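You operate a simulated robot arm through the tools that you are given. There is no shell and no other tool.

Carry out the task below with a simulated robot arm. There is one attempt and no reset: what you move stays moved.

JOB
Push the three hoses on the fittings of their colours, then open the yellow valve.
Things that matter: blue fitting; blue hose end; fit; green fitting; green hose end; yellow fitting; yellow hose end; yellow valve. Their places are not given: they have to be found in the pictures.

The check looks at the end state, three seconds after you hand in, the way a careful person would. Anything else that was tipped, shoved, dropped, spilled or broken makes it a failure.

ROBOT AND FRAMES
A 6-joint arm with a two-finger parallel gripper, fixed in place. Base frame: the origin is on the floor under the middle of its stand, x ahead of it, y to its left, z up; the work surface is at about z = 900. Units: mm, rad, N and s.
It reaches about 1066 mm from its shoulder. Its first joint turns from -2.897 to 2.897 rad. Payload 3.91 kg.
The tool frame sits at the grasp point between the pads (the TCP): z along the fingers, y along the line on which they close. The tips reach 30 mm beyond it. Largest opening 110 mm; finger width 20, thickness 10; the body of the gripper, 48 by 112 mm, starts 55 mm behind the TCP.
Orientation is that of the tool frame in the base frame, as [roll, pitch, yaw] about the fixed x, y, z axes, in that order (R = Rz(yaw) Ry(pitch) Rx(roll)). With the fingers straight down and closing along the base's y, the tool's x points along the base's -x, its y along +y and its z along -z.

CONTROLS
- The arm moves only by the tool play_rows. Its argument "deltas" is a list that holds one entry, the list of rows, each a list of 7 numbers: the shift along the tool's x, y, z in mm, then the turn, a rotation vector about the tool's x, y, z in rad, then the opening, from 0 (shut) to 1 (fully open). In form: [[[tx, ty, tz, rx, ry, rz, gripper], ...]]. A call has 1 to 20 rows; each row is the pose to reach, as a shift and turn from the pose commanded when the call began, along the tool's axes at that moment. Rows are played at 5 a second. More than 50 mm and 0.15 rad between two rows, or a gripper value outside its range, and nothing of the call is played. A pose out of reach is approached as far as the arm can. The call stops where the force on the tool passes 40 N (or 10 N more than at its start, if that is more) or the arm is blocked; 0.2 s more then pass. Each finger travels about 153 mm/s and halts on what it meets, pressing with about 20 N; the grip force reading is that of the motor and also rises with nothing between the fingers. The clock runs only during rows and for 0.2 s after the last one: add rows that repeat a pose to give the fingers time. It gives the time, the measured TCP pose, the force on the tool (base axes), the opening and the grip force at its end, in the units of the frame above (readings bear some noise), with the torque about the TCP (base axes, N m) and any sound that the robot's microphone picked up.
- Cameras (640 x 400 px; columns grow to the right, rows downward): "scene" is fixed at [50.3, 500.7, 1534.4]; the picture's right is [-0.33, -0.94, 0.00], its down [-0.51, 0.18, -0.84] and it looks along [0.79, -0.28, -0.54] (base axes); focal length 340 px, centre (320, 200). "wrist" rides on the gripper at [72, 17, -103] in the tool frame; the picture's right is [-0.23, 0.97, 0.00], its down [-0.76, -0.18, -0.62] and it looks along [-0.61, -0.14, 0.78] (tool axes); focal length 222 px, centre (320, 200).
- get_image(camera): a new picture of that camera. No time passes.
- locate(camera, pixels): for up to 12 pixels [column, row] of the newest picture of that camera ("zoom" is the newest enlarged one), the place [x, y, z] in the base frame of the surface seen there, good to about 3 mm. No time passes.
- enlarge(camera, box): a new picture of the part [left, top, right, bottom] of that camera's present view, enlarged. No time passes.
- job_done(): hands the job in; it is judged then, once.

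Unless the task says otherwise, let go and move clear before handing in.

The tools are called by a JSON object that holds its "name" and its "arguments". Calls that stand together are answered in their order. play_rows: Moves the arm, as the interface text tells. Its arguments: {"type":"object","properties":{"deltas":{"type":"array","items":{"type":"array","items":{"type":"array","items":{"type":"number"}}}}},"required":["deltas"]} The other tools are called the same way: get_image (camera) takes a picture; locate (camera, pixels) gives the place of the surface under pixels of a picture; enlarge (camera, box) takes an enlarged picture of a part of a camera's view; job_done () hands the job in.

At the start:

```text
time_s: 0.0
ee_pos: [523.9, 214.3, 1220.8]
orientation: [3.142, 0.001, 3.14]
force: [-0.4, 0.5, -0.2]
moment: [-0.01, 0.0, 0.01]
grip_width: 110.0
finger_force: 0.0
```

scene: 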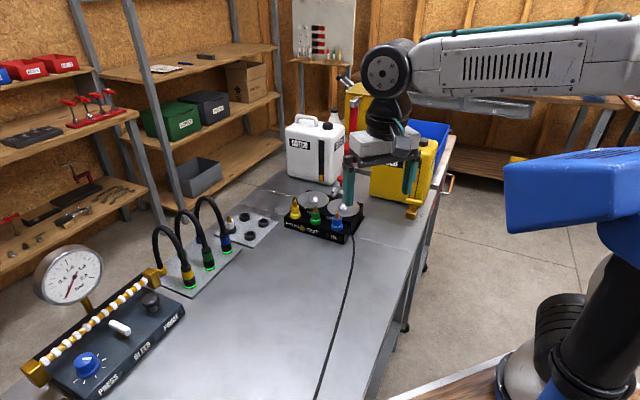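
wrist: 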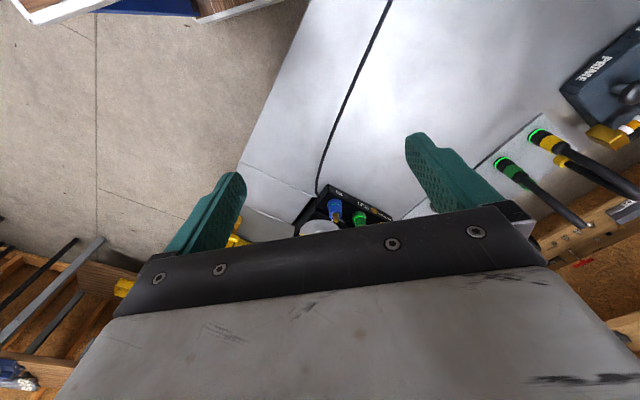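

The scene shows three hoses standing on a plate around (160-245, 195-290) and a black box with coloured fittings at (290-360, 195-240). I'll enlarge these areas to understand them.

{"name": "enlarge", "arguments": {"camera": "scene", "box": [130, 180, 290, 300]}}

{"name": "enlarge", "arguments": {"camera": "scene", "box": [270, 170, 390, 250]}}

{"name": "enlarge", "arguments": {"camera": "scene", "box": [0, 230, 220, 400]}}

{"name": "enlarge", "arguments": {"camera": "wrist", "box": [220, 120, 640, 300]}}

```text
3.33 times, centred on (210, 240) of scene
```

zoom: 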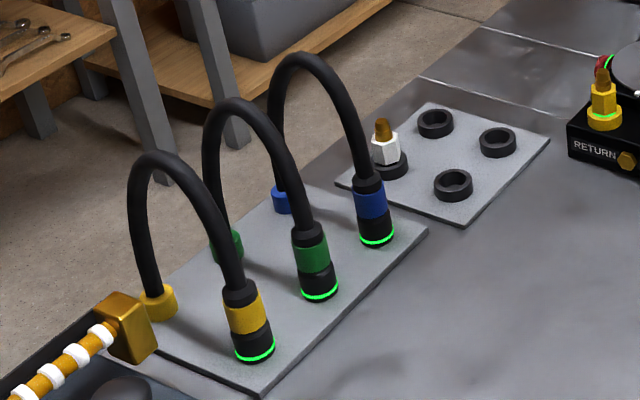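

```text
5.00 times, centred on (330, 210) of scene
```

zoom: 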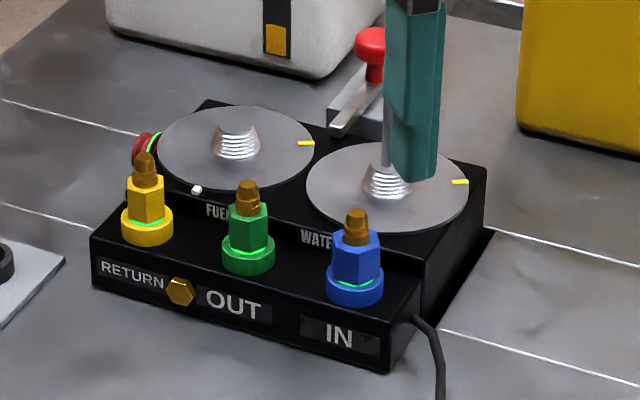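

```text
2.35 times, centred on (110, 315) of scene
```

zoom: 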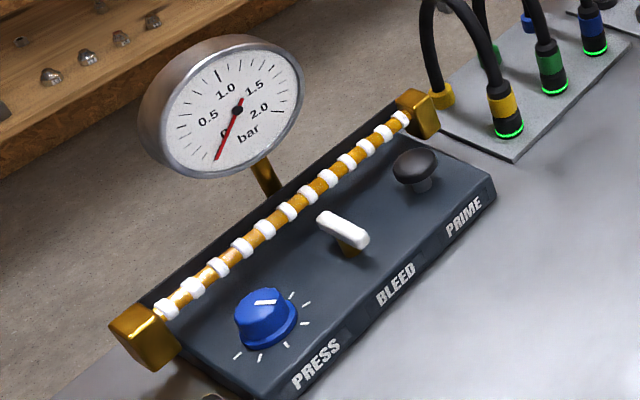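

```text
1.52 times, centred on (430, 210) of wrist
```

zoom: 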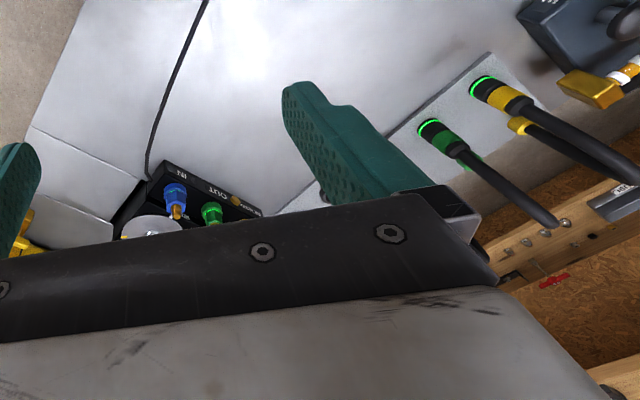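

The hose ends have coloured bands with green rings, and the fittings are RETURN (yellow), OUT (green) and IN (blue). I'll look at the right side for the yellow valve and locate the main points.

{"name": "enlarge", "arguments": {"camera": "scene", "box": [330, 70, 470, 240]}}

{"name": "enlarge", "arguments": {"camera": "scene", "box": [270, 70, 390, 250]}}

{"name": "locate", "arguments": {"camera": "scene", "pixels": [[190, 267], [209, 249], [224, 232], [170, 254], [187, 241], [201, 230], [296, 213], [316, 220], [337, 227], [413, 207], [405, 203], [227, 222]]}}

{"name": "locate", "arguments": {"camera": "scene", "pixels": [[167, 227], [187, 213], [207, 195], [185, 250], [205, 232], [221, 215], [193, 286], [210, 269], [224, 251], [196, 284], [212, 267], [227, 250]]}}

```text
2.35 times, centred on (400, 155) of scene
```

zoom: 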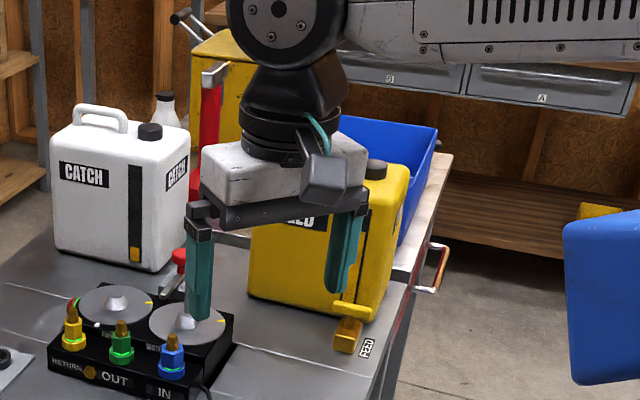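

```text
2.22 times, centred on (330, 160) of scene
```

zoom: 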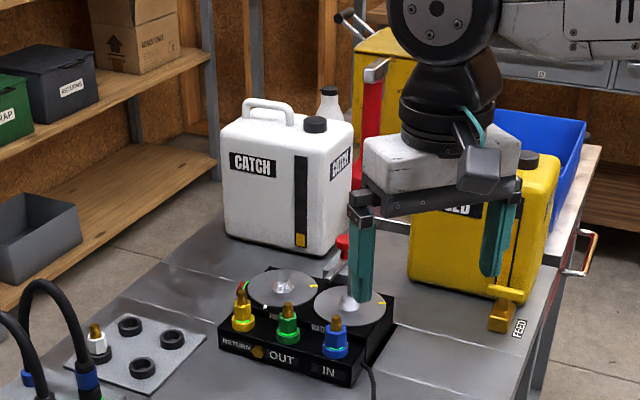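

```text
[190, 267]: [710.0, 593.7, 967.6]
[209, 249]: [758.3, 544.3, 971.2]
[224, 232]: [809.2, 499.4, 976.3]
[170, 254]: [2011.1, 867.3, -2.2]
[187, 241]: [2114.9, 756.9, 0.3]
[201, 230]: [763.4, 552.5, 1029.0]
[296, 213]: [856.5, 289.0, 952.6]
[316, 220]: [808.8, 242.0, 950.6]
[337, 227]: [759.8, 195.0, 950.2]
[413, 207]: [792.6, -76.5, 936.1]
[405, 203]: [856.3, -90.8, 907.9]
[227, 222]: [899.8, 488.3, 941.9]
```

```text
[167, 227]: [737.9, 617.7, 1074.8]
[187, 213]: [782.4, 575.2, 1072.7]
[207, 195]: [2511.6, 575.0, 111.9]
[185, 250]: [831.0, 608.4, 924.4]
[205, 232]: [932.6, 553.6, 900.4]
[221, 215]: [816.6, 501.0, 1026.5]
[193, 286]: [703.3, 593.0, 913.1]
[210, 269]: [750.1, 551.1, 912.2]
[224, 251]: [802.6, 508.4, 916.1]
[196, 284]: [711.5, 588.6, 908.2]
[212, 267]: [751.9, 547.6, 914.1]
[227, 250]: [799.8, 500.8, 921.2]
```

I now have coarse positions: hose ends near (710,593), (755,547), (803,503) and fittings near (856,289), (808,242), (760,195). The yellow tap on the FEED can is near (793,-76,936). I'll zoom in more tightly on each.

{"name": "enlarge", "arguments": {"camera": "scene", "box": [150, 240, 214, 300]}}

{"name": "enlarge", "arguments": {"camera": "scene", "box": [180, 200, 276, 260]}}

{"name": "enlarge", "arguments": {"camera": "scene", "box": [388, 180, 436, 230]}}

{"name": "enlarge", "arguments": {"camera": "scene", "box": [280, 185, 352, 245]}}

```text
6.67 times, centred on (182, 270) of scene
```

zoom: 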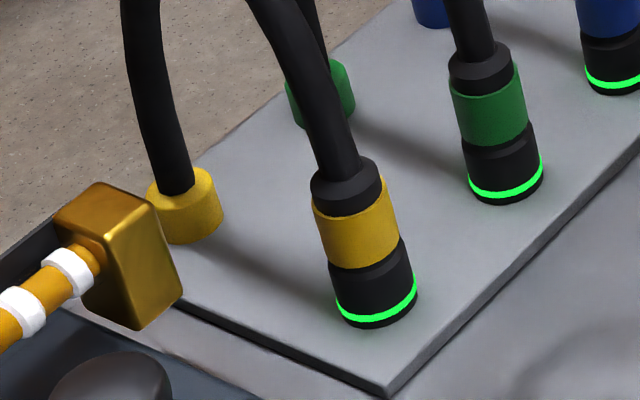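

```text
6.67 times, centred on (228, 230) of scene
```

zoom: 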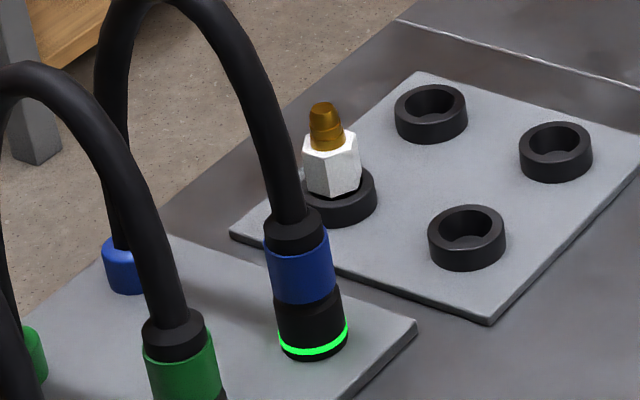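

```text
8.00 times, centred on (412, 205) of scene
```

zoom: 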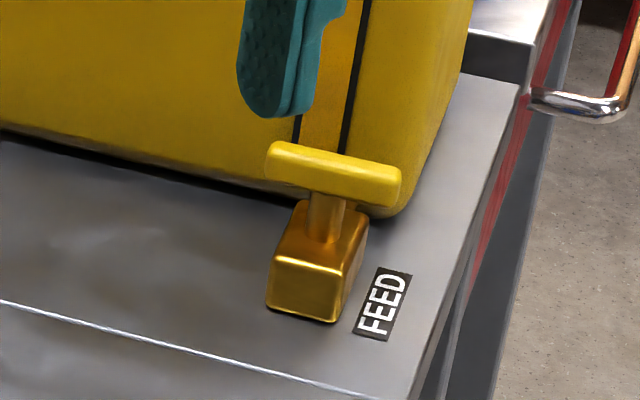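

```text
6.67 times, centred on (316, 215) of scene
```

zoom: 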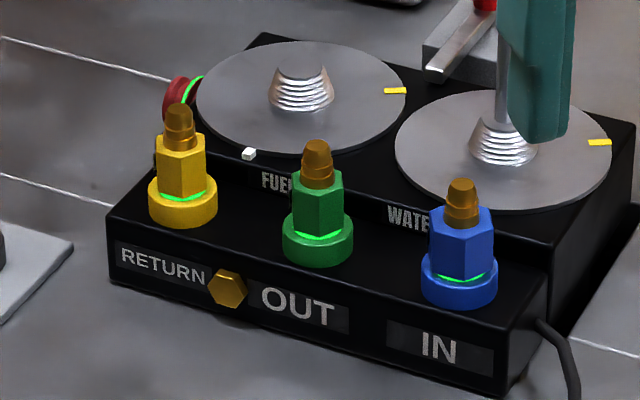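

I'll measure the fittings in the current zoom: nipple tops near (178,110), (318,147), (462,184), flange fronts and deck points.

{"name": "locate", "arguments": {"camera": "zoom", "pixels": [[178, 108], [180, 125], [182, 165], [182, 210], [317, 146], [318, 165], [318, 200], [318, 250], [461, 184], [461, 200], [460, 240], [459, 290]]}}

{"name": "locate", "arguments": {"camera": "zoom", "pixels": [[120, 215], [250, 245], [390, 285], [110, 275], [500, 390], [540, 310], [300, 75], [500, 130], [260, 150], [175, 95], [455, 60], [600, 142]]}}

```text
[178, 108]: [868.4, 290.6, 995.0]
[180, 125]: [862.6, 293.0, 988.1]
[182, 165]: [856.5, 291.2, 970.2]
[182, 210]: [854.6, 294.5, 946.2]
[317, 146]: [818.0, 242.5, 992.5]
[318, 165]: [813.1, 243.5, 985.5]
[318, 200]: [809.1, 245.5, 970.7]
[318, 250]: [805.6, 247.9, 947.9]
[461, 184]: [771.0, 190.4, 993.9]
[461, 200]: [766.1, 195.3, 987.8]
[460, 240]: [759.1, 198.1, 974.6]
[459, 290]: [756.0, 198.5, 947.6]
```

```text
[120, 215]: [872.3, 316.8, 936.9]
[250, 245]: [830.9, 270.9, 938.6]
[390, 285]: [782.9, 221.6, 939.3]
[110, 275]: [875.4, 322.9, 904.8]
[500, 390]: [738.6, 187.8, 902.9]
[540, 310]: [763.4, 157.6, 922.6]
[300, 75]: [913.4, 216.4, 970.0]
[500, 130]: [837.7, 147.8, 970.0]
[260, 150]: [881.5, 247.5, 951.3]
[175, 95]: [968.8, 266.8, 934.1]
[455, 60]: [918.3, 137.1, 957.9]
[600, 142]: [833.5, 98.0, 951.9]
```

Fitting centres are about (866,290), (816,242), (769,192), with the deck at z≈938 and nipple tops at z≈995. Next I'll measure the hose ends and bases, and the robot's own base.

{"name": "enlarge", "arguments": {"camera": "scene", "box": [142, 190, 238, 290]}}

{"name": "locate", "arguments": {"camera": "scene", "pixels": [[540, 390], [600, 395], [570, 310], [600, 360], [385, 70], [560, 200], [630, 330], [500, 60], [620, 60], [450, 380], [395, 330], [345, 300]]}}

```text
4.00 times, centred on (190, 240) of scene
```

zoom: 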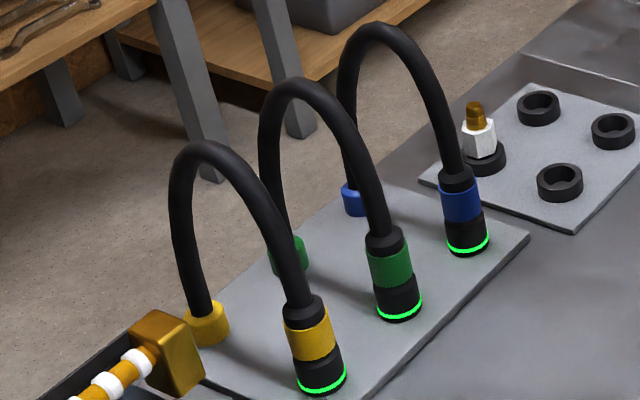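

```text
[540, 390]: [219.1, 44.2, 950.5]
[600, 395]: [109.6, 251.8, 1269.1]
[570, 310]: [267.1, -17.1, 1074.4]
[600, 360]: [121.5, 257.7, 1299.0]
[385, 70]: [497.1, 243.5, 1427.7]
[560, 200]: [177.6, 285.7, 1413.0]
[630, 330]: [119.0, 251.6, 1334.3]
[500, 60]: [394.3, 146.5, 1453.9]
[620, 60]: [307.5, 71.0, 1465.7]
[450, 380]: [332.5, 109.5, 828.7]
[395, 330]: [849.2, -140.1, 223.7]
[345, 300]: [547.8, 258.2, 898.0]
```

I'll measure the hose ends and bases in the current zoom (end caps near (316,310)-(322,385), (388,240)-(400,315), (460,180)-(468,250); bases near (205,325), (287,250), (352,200)).

{"name": "locate", "arguments": {"camera": "zoom", "pixels": [[303, 305], [310, 340], [320, 375], [325, 390], [383, 238], [390, 265], [397, 297], [401, 316], [459, 177], [461, 203], [466, 232], [470, 252]]}}

{"name": "locate", "arguments": {"camera": "zoom", "pixels": [[205, 330], [200, 290], [290, 255], [353, 203], [208, 150], [298, 90], [378, 35], [260, 195], [278, 230], [440, 300], [525, 240], [386, 385]]}}

```text
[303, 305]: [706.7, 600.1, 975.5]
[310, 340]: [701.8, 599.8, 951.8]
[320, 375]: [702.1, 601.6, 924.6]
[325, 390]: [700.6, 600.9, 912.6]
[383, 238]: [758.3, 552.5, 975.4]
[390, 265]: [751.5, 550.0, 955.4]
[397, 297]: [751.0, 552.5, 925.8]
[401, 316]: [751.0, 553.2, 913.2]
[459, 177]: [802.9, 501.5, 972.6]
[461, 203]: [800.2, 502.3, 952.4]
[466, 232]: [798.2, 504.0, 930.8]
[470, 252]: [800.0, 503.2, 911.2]
```

```text
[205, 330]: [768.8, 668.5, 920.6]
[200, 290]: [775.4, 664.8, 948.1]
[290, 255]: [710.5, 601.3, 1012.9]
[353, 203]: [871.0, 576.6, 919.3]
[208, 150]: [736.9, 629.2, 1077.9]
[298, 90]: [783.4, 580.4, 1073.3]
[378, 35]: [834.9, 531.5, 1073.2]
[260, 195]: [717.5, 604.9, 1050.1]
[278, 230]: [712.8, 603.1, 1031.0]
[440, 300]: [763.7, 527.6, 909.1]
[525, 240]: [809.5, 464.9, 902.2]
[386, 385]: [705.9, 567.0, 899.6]
```

The hose ends centre near (714,602), (764,552), (812,503), standing on a plate at z≈908 with arches up to z≈1075. Before planning the approach I'll check the surroundings: the panel, the ring plate and the valve.

{"name": "locate", "arguments": {"camera": "scene", "pixels": [[183, 312], [165, 330], [100, 398], [146, 295], [150, 275], [85, 355], [120, 325], [70, 275], [240, 222], [272, 240], [279, 222], [232, 232]]}}

{"name": "enlarge", "arguments": {"camera": "scene", "box": [388, 180, 436, 230]}}

```text
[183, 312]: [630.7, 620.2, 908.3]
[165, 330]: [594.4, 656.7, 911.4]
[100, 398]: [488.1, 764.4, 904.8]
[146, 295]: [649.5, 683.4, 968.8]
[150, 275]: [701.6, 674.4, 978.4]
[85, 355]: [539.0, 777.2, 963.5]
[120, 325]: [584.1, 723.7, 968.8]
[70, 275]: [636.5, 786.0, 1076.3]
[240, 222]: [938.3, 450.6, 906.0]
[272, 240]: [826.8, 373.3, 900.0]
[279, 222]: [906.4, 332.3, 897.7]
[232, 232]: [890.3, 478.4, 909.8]
```

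```text
8.00 times, centred on (412, 205) of scene
```

zoom: 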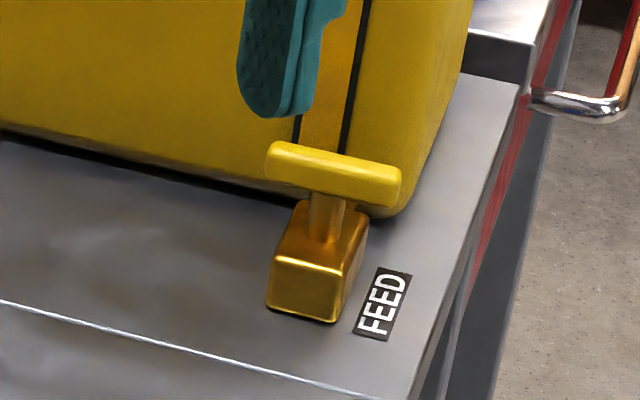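

{"name": "locate", "arguments": {"camera": "zoom", "pixels": [[272, 152], [300, 160], [335, 170], [375, 180], [398, 190], [330, 215], [310, 285], [270, 305], [335, 318], [365, 230], [290, 230], [200, 150]]}}

```text
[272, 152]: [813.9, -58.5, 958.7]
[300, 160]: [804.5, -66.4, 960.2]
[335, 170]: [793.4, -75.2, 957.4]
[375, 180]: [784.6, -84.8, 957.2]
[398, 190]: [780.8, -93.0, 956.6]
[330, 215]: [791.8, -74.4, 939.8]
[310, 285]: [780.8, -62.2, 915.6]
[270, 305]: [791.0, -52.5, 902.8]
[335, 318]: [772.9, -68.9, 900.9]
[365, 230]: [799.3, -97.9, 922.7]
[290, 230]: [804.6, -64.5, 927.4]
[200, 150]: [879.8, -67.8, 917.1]
```

The panel's near corner is at (631,620), so yellow is best approached along (+0.7,+0.7), tilted about 40° down. The valve's handle bar lies crosswise from (814,-58) to (781,-93) at z≈958. First I'll move to a staging point near (629,517,1100) and yaw the tool by 45°.

{"name": "play_rows", "arguments": {"deltas": [[[-13, 38, 15, 0, 0, -0.098, 0.5], [-26, 76, 30, 0, 0, -0.196, 0.5], [-39, 114, 45, 0, 0, -0.294, 0.5], [-52, 151, 60, 0, 0, -0.393, 0.5], [-65, 189, 75, 0, 0, -0.491, 0.5], [-79, 227, 91, 0, 0, -0.589, 0.5], [-92, 265, 106, 0, 0, -0.687, 0.5], [-105, 303, 121, 0, 0, -0.785, 0.5], [-105, 303, 121, 0, 0, -0.785, 0.5]]]}}

```text
time_s: 2.0
ee_pos: [630.7, 518.3, 1098.7]
orientation: [-3.141, 0.0, -2.354]
force: [0.8, 0.5, 0.7]
moment: [-0.03, -0.02, 0.02]
grip_width: 55.1
finger_force: 0.0
```

The arm is at (631,518,1099) with the yaw as planned. Now I'll pitch the tool 50° so the fingers point 40° below horizontal toward the hoses, then take pictures.

{"name": "play_rows", "arguments": {"deltas": [[[0, 0, 0, 0, -0.145, 0, 0.5], [0, 0, 0, 0, -0.291, 0, 0.5], [0, 0, 0, 0, -0.436, 0, 0.5], [0, 0, 0, 0, -0.582, 0, 0.5], [0, 0, 0, 0, -0.727, 0, 0.5], [0, 0, 0, 0, -0.8727, 0, 0.5], [0, 0, 0, 0, -0.8727, 0, 0.5]]]}}

{"name": "get_image", "arguments": {"camera": "scene"}}

{"name": "get_image", "arguments": {"camera": "wrist"}}

```text
time_s: 3.6
ee_pos: [631.2, 518.8, 1099.4]
orientation: [-3.141, 0.876, -2.354]
force: [-0.2, -0.4, -0.9]
moment: [0.01, 0.0, 0.0]
grip_width: 55.0
finger_force: 0.1
```

```text
taken
```

scene: 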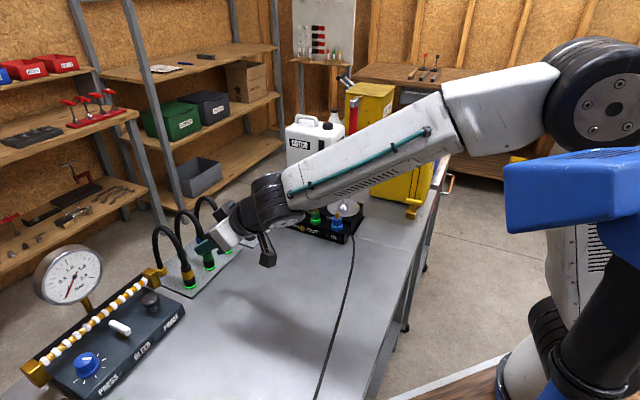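

```text
taken
```

wrist: 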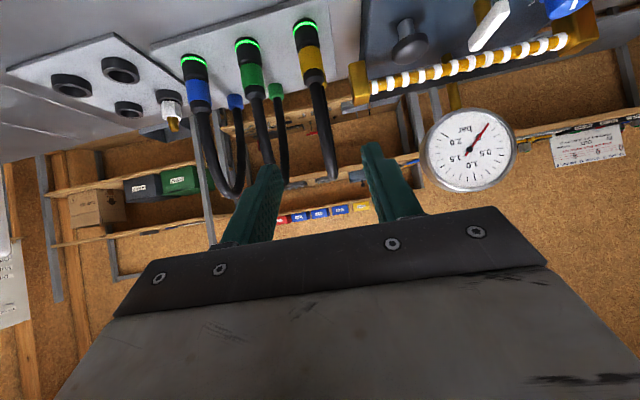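

The wrist camera now sees the three hose ends (upside-down): yellow at (308,50), green at (249,65), blue at (196,85). I'll locate their edges for accurate centres.

{"name": "enlarge", "arguments": {"camera": "wrist", "box": [160, 0, 352, 120]}}

{"name": "locate", "arguments": {"camera": "wrist", "pixels": [[308, 55], [307, 38], [305, 26], [313, 75], [250, 75], [247, 57], [245, 44], [253, 88], [198, 92], [194, 72], [192, 60], [200, 105]]}}

{"name": "locate", "arguments": {"camera": "wrist", "pixels": [[295, 57], [299, 57], [303, 56], [313, 53], [317, 52], [319, 51], [238, 77], [243, 76], [257, 73], [261, 72], [187, 94], [209, 90]]}}

```text
3.33 times, centred on (256, 60) of wrist
```

zoom: 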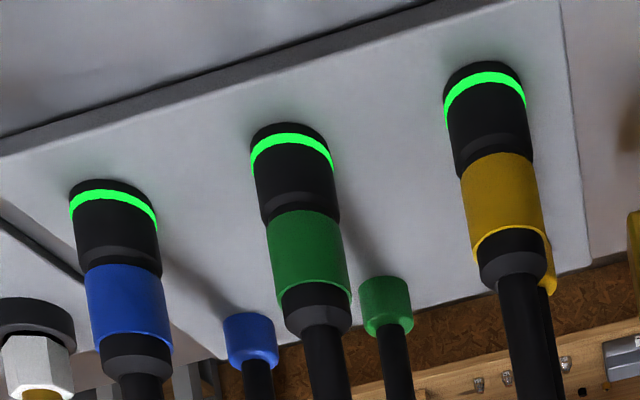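

```text
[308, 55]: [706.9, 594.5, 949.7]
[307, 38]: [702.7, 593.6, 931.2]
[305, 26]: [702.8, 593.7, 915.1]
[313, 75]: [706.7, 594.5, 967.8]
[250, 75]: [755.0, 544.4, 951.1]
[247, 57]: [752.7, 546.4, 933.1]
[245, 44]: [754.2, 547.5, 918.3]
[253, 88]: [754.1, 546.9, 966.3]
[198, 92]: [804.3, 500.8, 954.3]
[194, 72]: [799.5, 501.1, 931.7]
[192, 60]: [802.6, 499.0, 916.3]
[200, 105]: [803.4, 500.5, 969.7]
```

```text
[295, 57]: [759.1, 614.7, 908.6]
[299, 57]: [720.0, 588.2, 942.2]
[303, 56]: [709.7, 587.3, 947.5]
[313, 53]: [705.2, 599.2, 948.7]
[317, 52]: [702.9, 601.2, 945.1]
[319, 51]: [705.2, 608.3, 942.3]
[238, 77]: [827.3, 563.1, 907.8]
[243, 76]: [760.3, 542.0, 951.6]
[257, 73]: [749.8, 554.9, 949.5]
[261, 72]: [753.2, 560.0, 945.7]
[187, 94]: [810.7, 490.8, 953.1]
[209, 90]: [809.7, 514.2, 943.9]
```

The hose centres from both cameras agree: yellow (715,602), green (765,552), blue (814,503), with the bands at z≈950. I'll lower straight down to z≈951 at the standoff and then check.

{"name": "play_rows", "arguments": {"deltas": [[[28.4, 0, 23.8, 0, 0, 0, 0.5], [56.7, 0, 47.6, 0, 0, 0, 0.5], [85, 0, 71.3, 0, 0, 0, 0.5], [113.4, 0, 95.1, 0, 0, 0, 0.5], [113.4, 0, 95.1, 0, 0, 0, 0.5]]]}}

{"name": "get_image", "arguments": {"camera": "wrist"}}

{"name": "get_image", "arguments": {"camera": "scene"}}

```text
time_s: 4.8
ee_pos: [631.2, 516.3, 951.2]
orientation: [-3.141, 0.875, -2.357]
force: [-0.7, 0.3, 0.5]
moment: [0.0, -0.02, -0.02]
grip_width: 55.1
finger_force: 0.1
```

```text
taken
```

wrist: 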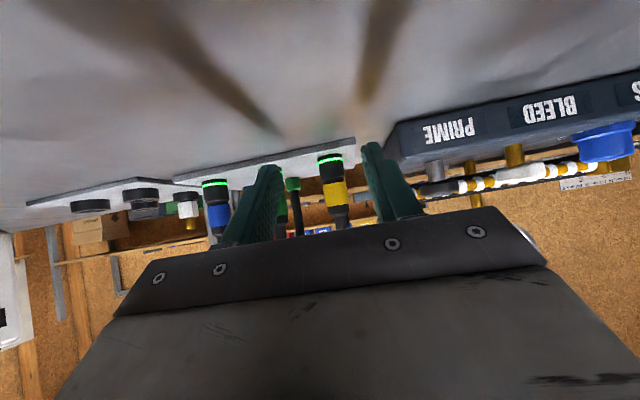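

```text
taken
```

scene: 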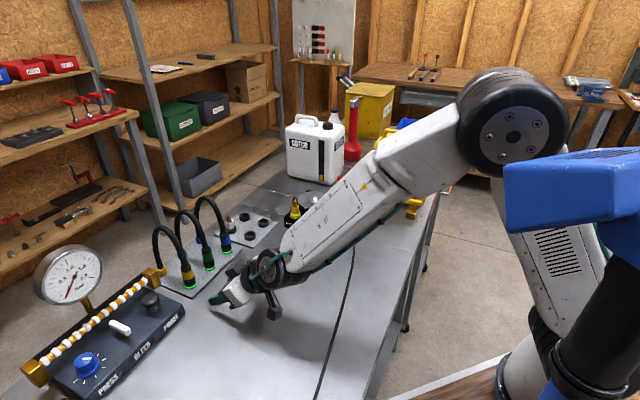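

Yellow's hose end (333,180) sits between the fingers and the path ahead is clear. I'll move forward 119 mm horizontally.

{"name": "play_rows", "arguments": {"deltas": [[[-19.1, 0, 22.8, 0, 0, 0, 0.5], [-38.2, 0, 45.5, 0, 0, 0, 0.5], [-57.3, 0, 68.3, 0, 0, 0, 0.5], [-76.4, 0, 91.0, 0, 0, 0, 0.5], [-76.4, 0, 91.0, 0, 0, 0, 0.5]]]}}

{"name": "get_image", "arguments": {"camera": "wrist"}}

{"name": "enlarge", "arguments": {"camera": "scene", "box": [142, 190, 302, 310]}}

```text
time_s: 6.0
ee_pos: [715.8, 602.4, 952.0]
orientation: [3.141, 0.874, -2.355]
force: [-0.2, -0.2, -0.2]
moment: [0.03, 0.0, 0.03]
grip_width: 54.8
finger_force: 0.1
```

```text
taken
```

wrist: 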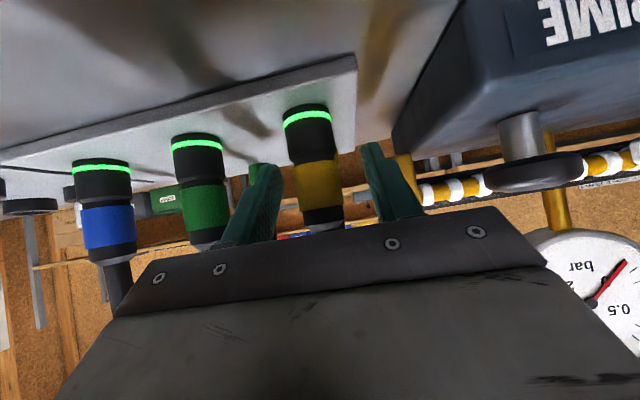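

```text
3.33 times, centred on (222, 250) of scene
```

zoom: 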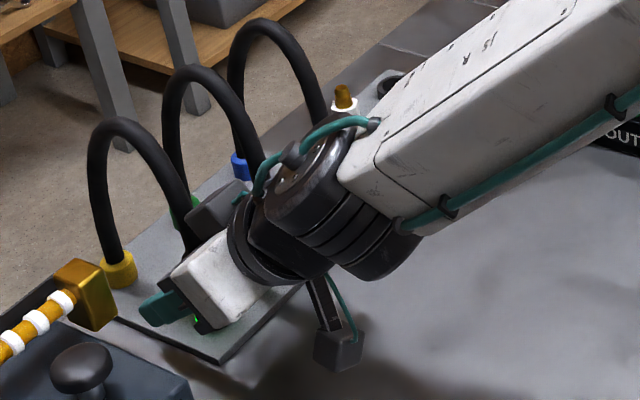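

The TCP is at (716,602,952) with the yellow end at (315,165) between the fingers. I'll close the gripper.

{"name": "play_rows", "arguments": {"deltas": [[[0, 0, 0, 0, 0, 0, 0.3], [0, 0, 0, 0, 0, 0, 0.0], [0, 0, 0, 0, 0, 0, 0.0], [0, 0, 0, 0, 0, 0, 0.0]]]}}

{"name": "get_image", "arguments": {"camera": "wrist"}}

```text
time_s: 7.0
ee_pos: [714.0, 602.0, 952.0]
orientation: [-3.139, 0.875, -2.356]
force: [1.6, -0.8, 0.1]
moment: [0.01, -0.11, 0.03]
grip_width: 23.9
finger_force: 20.0
```

```text
taken
```

wrist: 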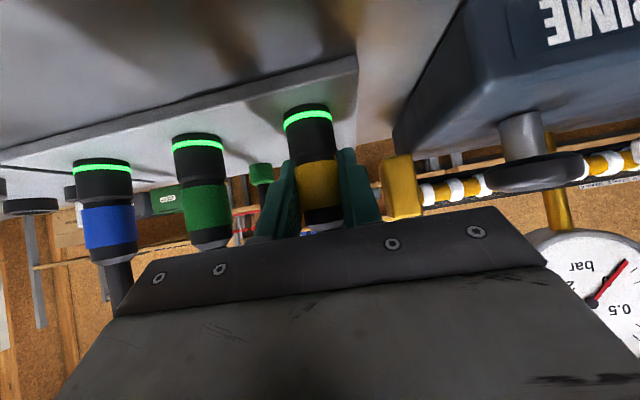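

It's gripped at 23.9 mm with 20 N. I'll lift gently by 40 mm and read the forces.

{"name": "play_rows", "arguments": {"deltas": [[[-7.7, 0, -6.4, 0, 0, 0, 0.0], [-15.3, 0, -12.9, 0, 0, 0, 0.0], [-23, 0, -19.3, 0, 0, 0, 0.0], [-30.6, 0, -25.7, 0, 0, 0, 0.0]]]}}

{"name": "get_image", "arguments": {"camera": "wrist"}}

{"name": "enlarge", "arguments": {"camera": "scene", "box": [142, 190, 302, 310]}}

```text
time_s: 8.0
ee_pos: [715.6, 603.4, 992.2]
orientation: [-3.139, 0.874, -2.355]
force: [-0.3, 0.8, -1.1]
moment: [0.02, -0.02, 0.02]
grip_width: 23.8
finger_force: 20.1
```

```text
taken
```

wrist: 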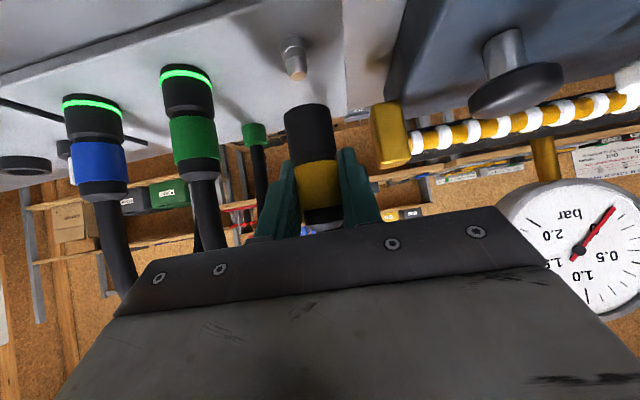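

```text
3.33 times, centred on (222, 250) of scene
```

zoom: 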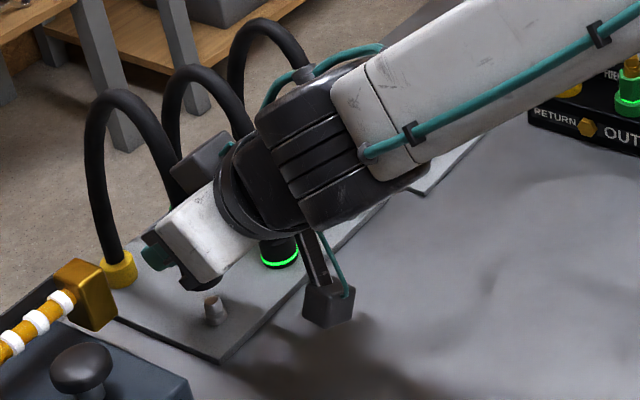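

The yellow end was parked on a small peg, now visible at (293,58) in the wrist view, and its green ring went dark when it lifted. So the green ring is the "fit" indicator. Forces are low, and I'll back off and raise it to watch how the hose behaves.

{"name": "play_rows", "arguments": {"deltas": [[[-6.8, 0, -27.2, 0, 0, 0, 0.0], [-13.5, 0, -54.4, 0, 0, 0, 0.0], [-20.3, 0, -81.6, 0, 0, 0, 0.0], [-20.3, 0, -81.6, 0, 0, 0, 0.0]]]}}

{"name": "get_image", "arguments": {"camera": "wrist"}}

{"name": "enlarge", "arguments": {"camera": "scene", "box": [142, 150, 334, 310]}}

```text
time_s: 9.0
ee_pos: [678.1, 568.1, 1059.5]
orientation: [-3.139, 0.873, -2.355]
force: [-0.4, -0.3, -0.5]
moment: [-0.01, -0.02, 0.01]
grip_width: 24.0
finger_force: 20.4
```

```text
taken
```

wrist: 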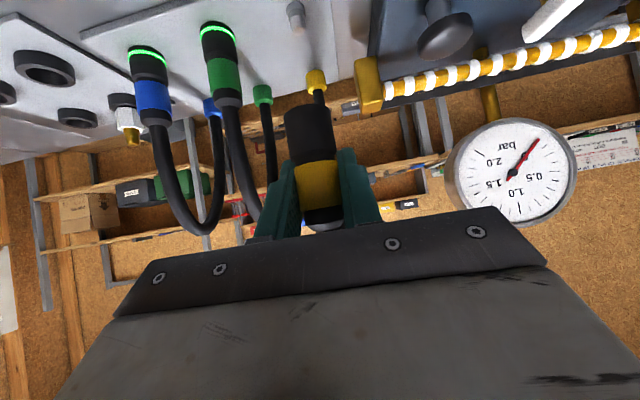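

```text
2.50 times, centred on (238, 230) of scene
```

zoom: 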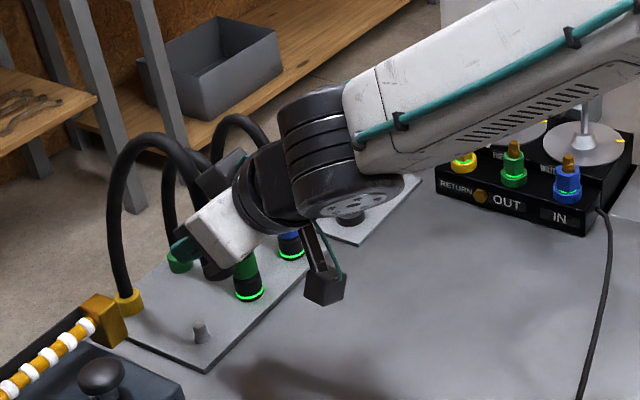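

The hose follows freely with negligible force. I'll swing the tool's heading from +45° to −20° while moving to about (680,430,1080), clear of the other hoses.

{"name": "play_rows", "arguments": {"deltas": [[[5.8, -12.4, -10.8, 0.1086, 0, 0.0911, 0.0], [11.6, -24.8, -21.6, 0.2172, 0, 0.1822, 0.0], [17.4, -37.1, -32.4, 0.3257, 0, 0.2733, 0.0], [23.3, -49.5, -43.3, 0.4343, 0, 0.3645, 0.0], [29.1, -61.9, -54.1, 0.5429, 0, 0.4556, 0.0], [34.9, -74.3, -64.9, 0.6515, 0, 0.5467, 0.0], [40.7, -86.6, -75.7, 0.76, 0, 0.6378, 0.0], [46.5, -99, -86.5, 0.8686, 0, 0.7289, 0.0], [46.5, -99, -86.5, 0.8686, 0, 0.7289, 0.0]]]}}

{"name": "get_image", "arguments": {"camera": "wrist"}}

{"name": "get_image", "arguments": {"camera": "scene"}}

```text
time_s: 11.0
ee_pos: [682.4, 428.5, 1078.1]
orientation: [3.139, 0.875, 2.79]
force: [0.0, -0.4, -0.5]
moment: [0.0, 0.02, 0.02]
grip_width: 0.0
finger_force: 19.8
```

```text
taken
```

wrist: 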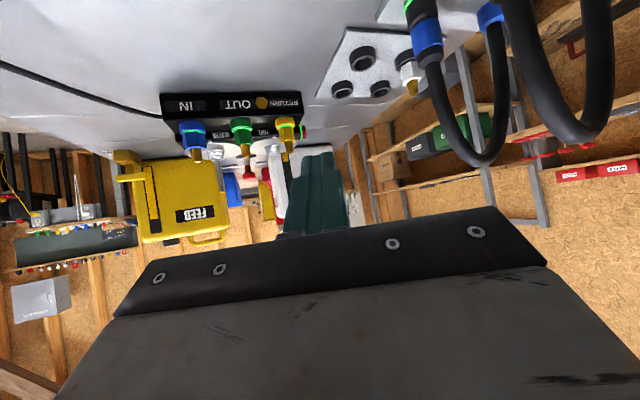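

```text
taken
```

scene: 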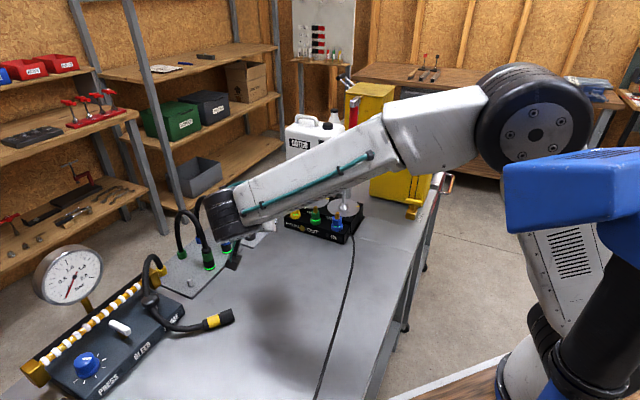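

The grip width reads 0, so the yellow hose end slipped out and is now lying on the table near scene pixel (218,320). I'll inspect it closely.

{"name": "enlarge", "arguments": {"camera": "scene", "box": [122, 230, 272, 345]}}

{"name": "locate", "arguments": {"camera": "scene", "pixels": [[228, 317], [215, 321], [203, 325], [190, 328], [170, 325], [155, 310], [150, 295], [147, 280], [152, 265], [160, 262], [163, 270], [179, 328]]}}

```text
3.48 times, centred on (197, 288) of scene
```

zoom: 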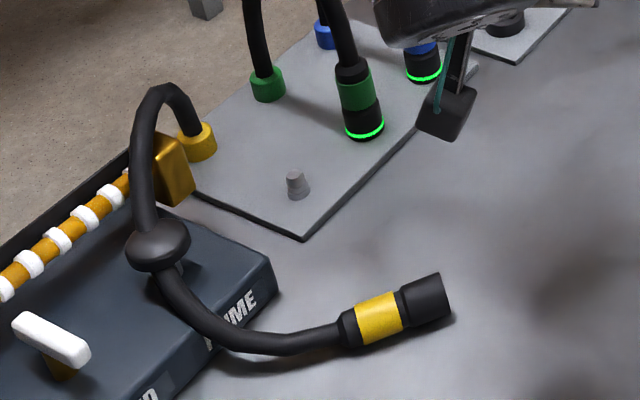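

```text
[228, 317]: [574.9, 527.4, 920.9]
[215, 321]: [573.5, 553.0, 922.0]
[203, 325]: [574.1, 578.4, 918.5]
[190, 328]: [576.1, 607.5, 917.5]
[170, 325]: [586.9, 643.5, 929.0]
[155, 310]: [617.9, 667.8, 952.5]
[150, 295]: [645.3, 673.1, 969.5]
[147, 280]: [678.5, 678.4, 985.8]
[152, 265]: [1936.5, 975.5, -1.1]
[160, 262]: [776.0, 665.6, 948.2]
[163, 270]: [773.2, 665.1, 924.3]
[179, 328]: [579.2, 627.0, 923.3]
```

The hose drapes past the PRIME knob and its end lies at about (574,540,920). I'll trace the hose's path to estimate its length and see whether it touches the knob.

{"name": "enlarge", "arguments": {"camera": "scene", "box": [138, 245, 202, 330]}}

{"name": "enlarge", "arguments": {"camera": "wrist", "box": [380, 0, 640, 180]}}

```text
4.71 times, centred on (170, 288) of scene
```

zoom: 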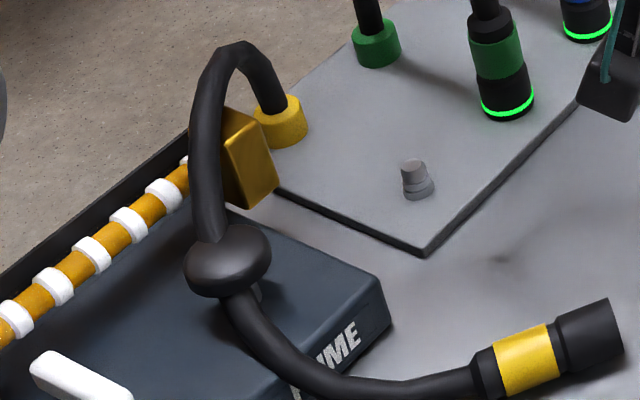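

```text
2.22 times, centred on (510, 90) of wrist
```

zoom: 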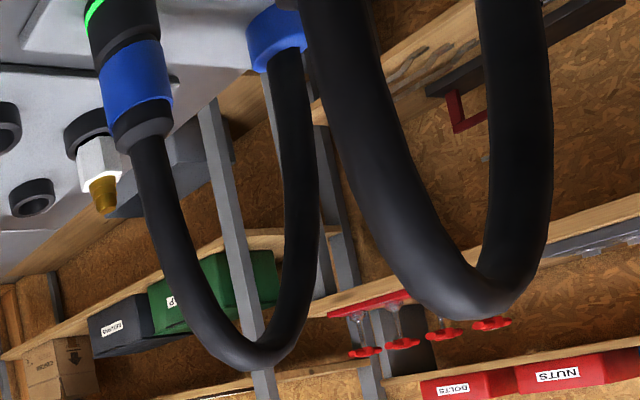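

I'll trace the hose centreline with locate on the scene picture.

{"name": "locate", "arguments": {"camera": "scene", "pixels": [[161.1, 267.8], [158.3, 262.5], [153, 256.2], [147.7, 259.3], [145.6, 266.8], [145.2, 277.4], [146.4, 286], [152.4, 309.2], [157.3, 317.7], [167.9, 325.2], [182.7, 328.3], [197.6, 326.9]]}}

{"name": "locate", "arguments": {"camera": "scene", "pixels": [[152, 291], [148, 300], [153, 306], [143, 295], [157, 296], [160, 300], [165, 315], [186, 322], [210, 322], [222, 319], [232, 313], [206, 324]]}}

```text
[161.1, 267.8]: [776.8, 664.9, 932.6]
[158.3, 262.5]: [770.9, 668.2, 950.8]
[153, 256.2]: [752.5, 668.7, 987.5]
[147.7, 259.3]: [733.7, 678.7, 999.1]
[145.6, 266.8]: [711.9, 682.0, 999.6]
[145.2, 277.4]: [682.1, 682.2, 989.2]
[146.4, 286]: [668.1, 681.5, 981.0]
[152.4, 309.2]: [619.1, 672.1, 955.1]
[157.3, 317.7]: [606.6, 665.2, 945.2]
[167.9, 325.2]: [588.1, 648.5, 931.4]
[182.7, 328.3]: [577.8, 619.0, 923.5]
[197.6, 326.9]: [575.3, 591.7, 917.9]
```

```text
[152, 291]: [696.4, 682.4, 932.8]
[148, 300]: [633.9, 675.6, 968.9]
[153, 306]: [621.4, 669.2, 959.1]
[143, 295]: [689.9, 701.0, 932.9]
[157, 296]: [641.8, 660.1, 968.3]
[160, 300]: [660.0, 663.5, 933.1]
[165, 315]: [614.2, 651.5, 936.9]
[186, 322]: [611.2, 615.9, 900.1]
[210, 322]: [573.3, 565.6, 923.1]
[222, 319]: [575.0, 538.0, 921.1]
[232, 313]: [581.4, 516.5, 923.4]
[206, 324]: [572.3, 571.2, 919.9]
```

The hose shape fits a drawn curve, so it isn't pulling hard, and its end lies along y with the open end toward −y (band centre about (574,556,912)). I'll swing the tool to heading +90° above it, then tilt past vertical so that a later 90° rotation stands it upright.

{"name": "play_rows", "arguments": {"deltas": [[[4.7, 2.1, -7.8, -0.105, 0, -0.0882, 0.4], [9.3, 4.1, -15.6, -0.2101, 0, -0.1763, 0.4], [14, 6.2, -23.3, -0.3152, 0, -0.2645, 0.4], [18.7, 8.2, -31.1, -0.4202, 0, -0.3526, 0.4], [23.3, 10.3, -38.9, -0.5253, 0, -0.4408, 0.4], [28, 12.3, -46.7, -0.6303, 0, -0.5289, 0.4], [32.7, 14.4, -54.5, -0.7354, 0, -0.6171, 0.4], [37.3, 16.5, -62.2, -0.8404, 0, -0.7053, 0.4], [42, 18.5, -70, -0.9455, 0, -0.7934, 0.4], [46.6, 20.6, -77.8, -1.0505, 0, -0.8816, 0.4], [51.3, 22.6, -85.6, -1.1556, 0, -0.9697, 0.4], [56, 24.7, -93.3, -1.2606, 0, -1.0579, 0.4], [60.6, 26.7, -101.1, -1.3657, 0, -1.146, 0.4], [65.3, 28.8, -108.9, -1.4707, 0, -1.2342, 0.4], [65.3, 28.8, -108.9, -1.4707, 0, -1.2342, 0.4]]]}}

{"name": "get_image", "arguments": {"camera": "wrist"}}

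{"name": "get_image", "arguments": {"camera": "scene"}}

```text
time_s: 14.2
ee_pos: [573.3, 500.0, 1099.5]
orientation: [-3.139, 0.873, -1.568]
force: [-0.4, -0.5, 0.3]
moment: [-0.03, 0.01, 0.02]
grip_width: 44.0
finger_force: 0.2
out of reach, approached as far as the arm can: row 10, 11
```

```text
taken
```

wrist: 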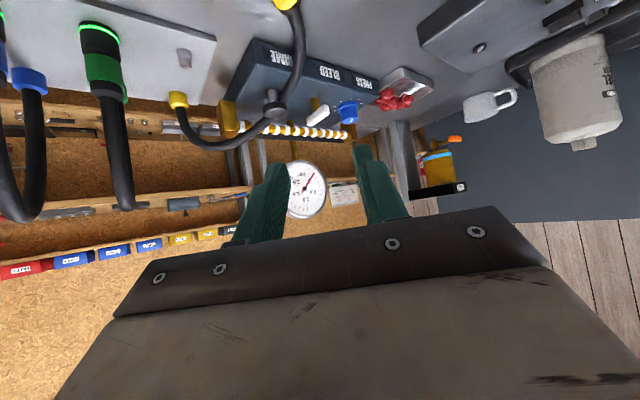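

```text
taken
```

scene: 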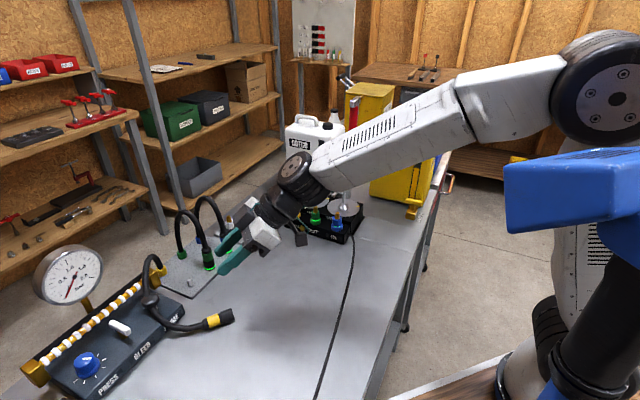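

Rows 10–11 hit a reach limit (a wrist singularity where the tool lines up with the forearm), which likely also flung the hose earlier. I'll avoid shallow tilts near that heading. Next I'll tilt the tool past vertical, to 125°, in place at heading 90°.

{"name": "play_rows", "arguments": {"deltas": [[[0, 0, 0, 0, 0.1236, 0, 0.4], [0, 0, 0, 0, 0.2473, 0, 0.4], [0, 0, 0, 0, 0.3709, 0, 0.4], [0, 0, 0, 0, 0.4945, 0, 0.4], [0, 0, 0, 0, 0.6181, 0, 0.4], [0, 0, 0, 0, 0.7418, 0, 0.4], [0, 0, 0, 0, 0.8654, 0, 0.4], [0, 0, 0, 0, 0.989, 0, 0.4], [0, 0, 0, 0, 1.1126, 0, 0.4], [0, 0, 0, 0, 1.2363, 0, 0.4], [0, 0, 0, 0, 1.3599, 0, 0.4], [0, 0, 0, 0, 1.4835, 0, 0.4], [0, 0, 0, 0, 1.4835, 0, 0.4]]]}}

{"name": "get_image", "arguments": {"camera": "wrist"}}

{"name": "get_image", "arguments": {"camera": "scene"}}

```text
time_s: 17.0
ee_pos: [573.4, 498.5, 1100.1]
orientation: [-3.138, -0.611, -1.572]
force: [-0.6, 0.1, -0.2]
moment: [0.0, 0.02, 0.06]
grip_width: 44.2
finger_force: 0.1
```

```text
taken
```

wrist: 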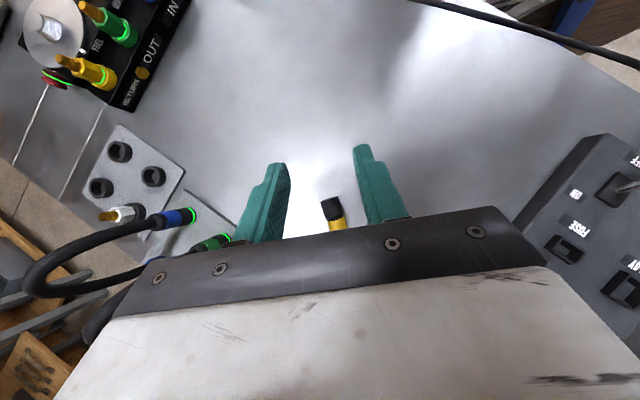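

```text
taken
```

scene: 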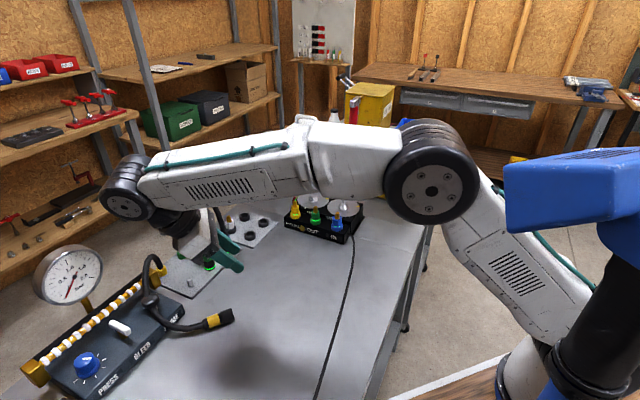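

The pose was reached, and the yellow end shows at (333,213) between the fingers in the wrist view. I'll locate it to refine the grasp.

{"name": "enlarge", "arguments": {"camera": "wrist", "box": [280, 160, 392, 240]}}

{"name": "locate", "arguments": {"camera": "wrist", "pixels": [[330, 200], [332, 206], [333, 212], [336, 222], [337, 228], [325, 203], [339, 201], [327, 214], [341, 212], [330, 224], [342, 222], [331, 197]]}}

{"name": "locate", "arguments": {"camera": "scene", "pixels": [[212, 322], [209, 323], [206, 324], [218, 320], [224, 318], [230, 316], [214, 325], [210, 319], [221, 325], [229, 309], [233, 320], [200, 326]]}}

```text
5.00 times, centred on (336, 200) of wrist
```

zoom: 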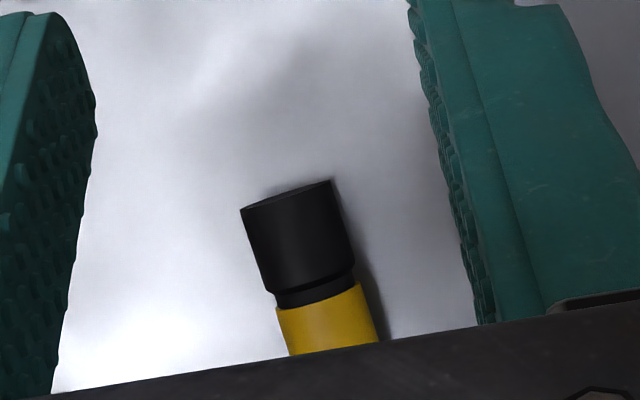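

```text
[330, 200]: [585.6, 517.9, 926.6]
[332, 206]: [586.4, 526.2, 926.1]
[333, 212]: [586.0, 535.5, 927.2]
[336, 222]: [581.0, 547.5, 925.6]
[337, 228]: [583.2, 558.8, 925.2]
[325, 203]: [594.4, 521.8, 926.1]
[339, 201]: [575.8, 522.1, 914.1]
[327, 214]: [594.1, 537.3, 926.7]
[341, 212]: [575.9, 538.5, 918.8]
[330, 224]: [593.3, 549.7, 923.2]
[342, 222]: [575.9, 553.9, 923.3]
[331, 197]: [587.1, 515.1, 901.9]
```

```text
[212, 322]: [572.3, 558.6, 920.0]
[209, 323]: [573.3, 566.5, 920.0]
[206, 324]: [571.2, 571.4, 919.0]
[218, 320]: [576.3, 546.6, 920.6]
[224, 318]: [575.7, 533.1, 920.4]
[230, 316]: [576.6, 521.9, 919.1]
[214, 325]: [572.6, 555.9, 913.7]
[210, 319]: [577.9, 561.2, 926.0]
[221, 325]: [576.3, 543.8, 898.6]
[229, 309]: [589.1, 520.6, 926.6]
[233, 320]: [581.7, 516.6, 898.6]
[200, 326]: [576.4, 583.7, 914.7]
```

From above, the end's axis is at x≈584.5 and z≈913, with the open end at y≈516 and the band centred near y≈557. I'll move above it with the fingers straddling it, then take a look.

{"name": "play_rows", "arguments": {"deltas": [[[-29.2, -2.8, 10, 0, 0, 0, 0.4], [-58.3, -5.6, 20.1, 0, 0, 0, 0.4], [-87.4, -8.4, 30.2, 0, 0, 0, 0.4], [-116.6, -11.2, 40.2, 0, 0, 0, 0.4], [-116.6, -11.2, 40.2, 0, 0, 0, 0.4]]]}}

{"name": "get_image", "arguments": {"camera": "wrist"}}

{"name": "get_image", "arguments": {"camera": "scene"}}

```text
time_s: 18.2
ee_pos: [585.5, 571.8, 997.3]
orientation: [-3.14, -0.61, -1.57]
force: [-1.1, -0.5, 0.8]
moment: [0.04, -0.02, 0.0]
grip_width: 44.2
finger_force: 0.0
```

```text
taken
```

wrist: 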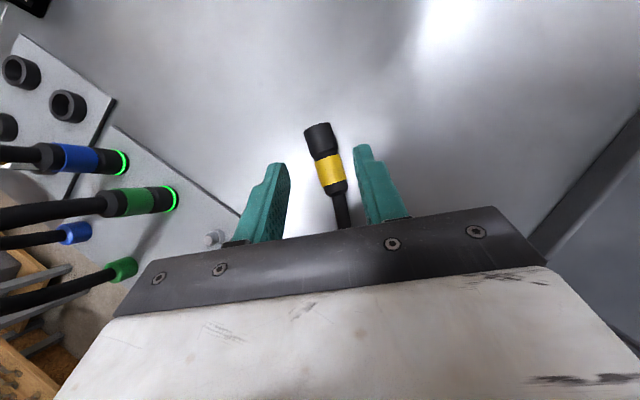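

```text
taken
```

scene: 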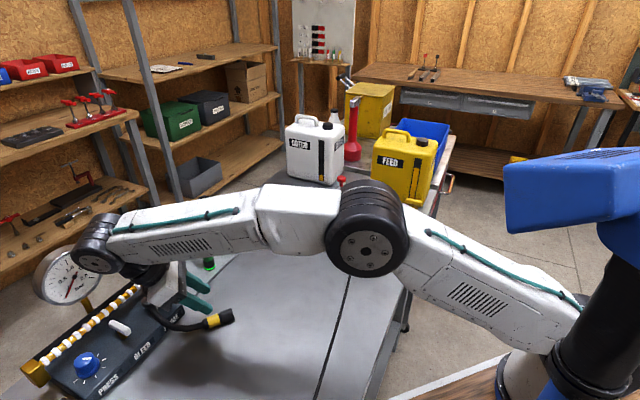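

The arm has its elbow low near (365,245) and the wrist knuckle near the gauge at (95,240). I'll check clearances before going down.

{"name": "locate", "arguments": {"camera": "scene", "pixels": [[365, 245], [365, 272], [330, 250], [95, 240], [105, 268], [85, 262], [60, 275], [75, 255], [140, 275], [330, 310], [120, 240], [78, 240]]}}

{"name": "enlarge", "arguments": {"camera": "scene", "box": [30, 190, 254, 350]}}

```text
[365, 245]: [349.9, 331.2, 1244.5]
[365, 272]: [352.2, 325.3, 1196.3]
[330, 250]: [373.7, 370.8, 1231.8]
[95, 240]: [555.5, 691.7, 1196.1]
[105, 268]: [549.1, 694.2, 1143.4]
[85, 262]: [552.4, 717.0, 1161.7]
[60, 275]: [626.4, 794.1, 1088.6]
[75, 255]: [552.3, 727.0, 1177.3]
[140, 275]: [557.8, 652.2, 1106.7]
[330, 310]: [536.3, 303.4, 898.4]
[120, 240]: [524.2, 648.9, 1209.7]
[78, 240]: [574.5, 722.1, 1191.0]
```

```text
2.50 times, centred on (142, 270) of scene
```

zoom: 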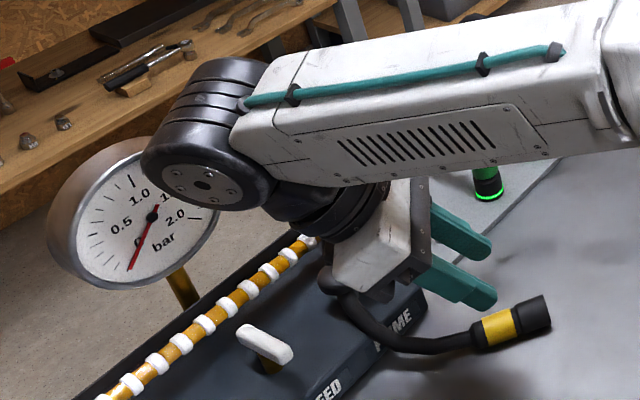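

The elbow is safe at z≈1200. I'll measure the gauge's extents to make sure the wrist knuckle clears it on the way down.

{"name": "locate", "arguments": {"camera": "scene", "pixels": [[64, 252], [52, 262], [38, 282], [50, 300], [70, 304], [88, 292], [98, 280], [95, 272], [60, 258], [78, 268], [72, 240], [103, 283]]}}

{"name": "locate", "arguments": {"camera": "zoom", "pixels": [[150, 150], [165, 195], [200, 70], [145, 165], [255, 205], [190, 210], [230, 120], [330, 235], [300, 200], [275, 60], [350, 300], [395, 265]]}}

```text
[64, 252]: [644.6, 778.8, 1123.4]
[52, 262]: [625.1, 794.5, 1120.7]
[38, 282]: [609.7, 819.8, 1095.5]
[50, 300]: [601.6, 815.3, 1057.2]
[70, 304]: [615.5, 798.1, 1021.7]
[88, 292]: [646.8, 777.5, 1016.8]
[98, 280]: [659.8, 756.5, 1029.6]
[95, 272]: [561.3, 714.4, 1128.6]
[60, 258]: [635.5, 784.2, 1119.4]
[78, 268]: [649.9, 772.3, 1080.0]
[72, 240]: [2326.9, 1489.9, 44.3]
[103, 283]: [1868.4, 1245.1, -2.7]
```

```text
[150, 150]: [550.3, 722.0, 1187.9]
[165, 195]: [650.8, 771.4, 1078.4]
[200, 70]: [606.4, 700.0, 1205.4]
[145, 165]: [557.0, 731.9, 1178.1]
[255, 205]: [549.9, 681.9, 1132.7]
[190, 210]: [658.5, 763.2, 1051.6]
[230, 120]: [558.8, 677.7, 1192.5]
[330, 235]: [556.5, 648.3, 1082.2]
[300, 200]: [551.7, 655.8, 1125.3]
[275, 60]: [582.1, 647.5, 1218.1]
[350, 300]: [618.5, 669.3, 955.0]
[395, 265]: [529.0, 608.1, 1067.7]
```

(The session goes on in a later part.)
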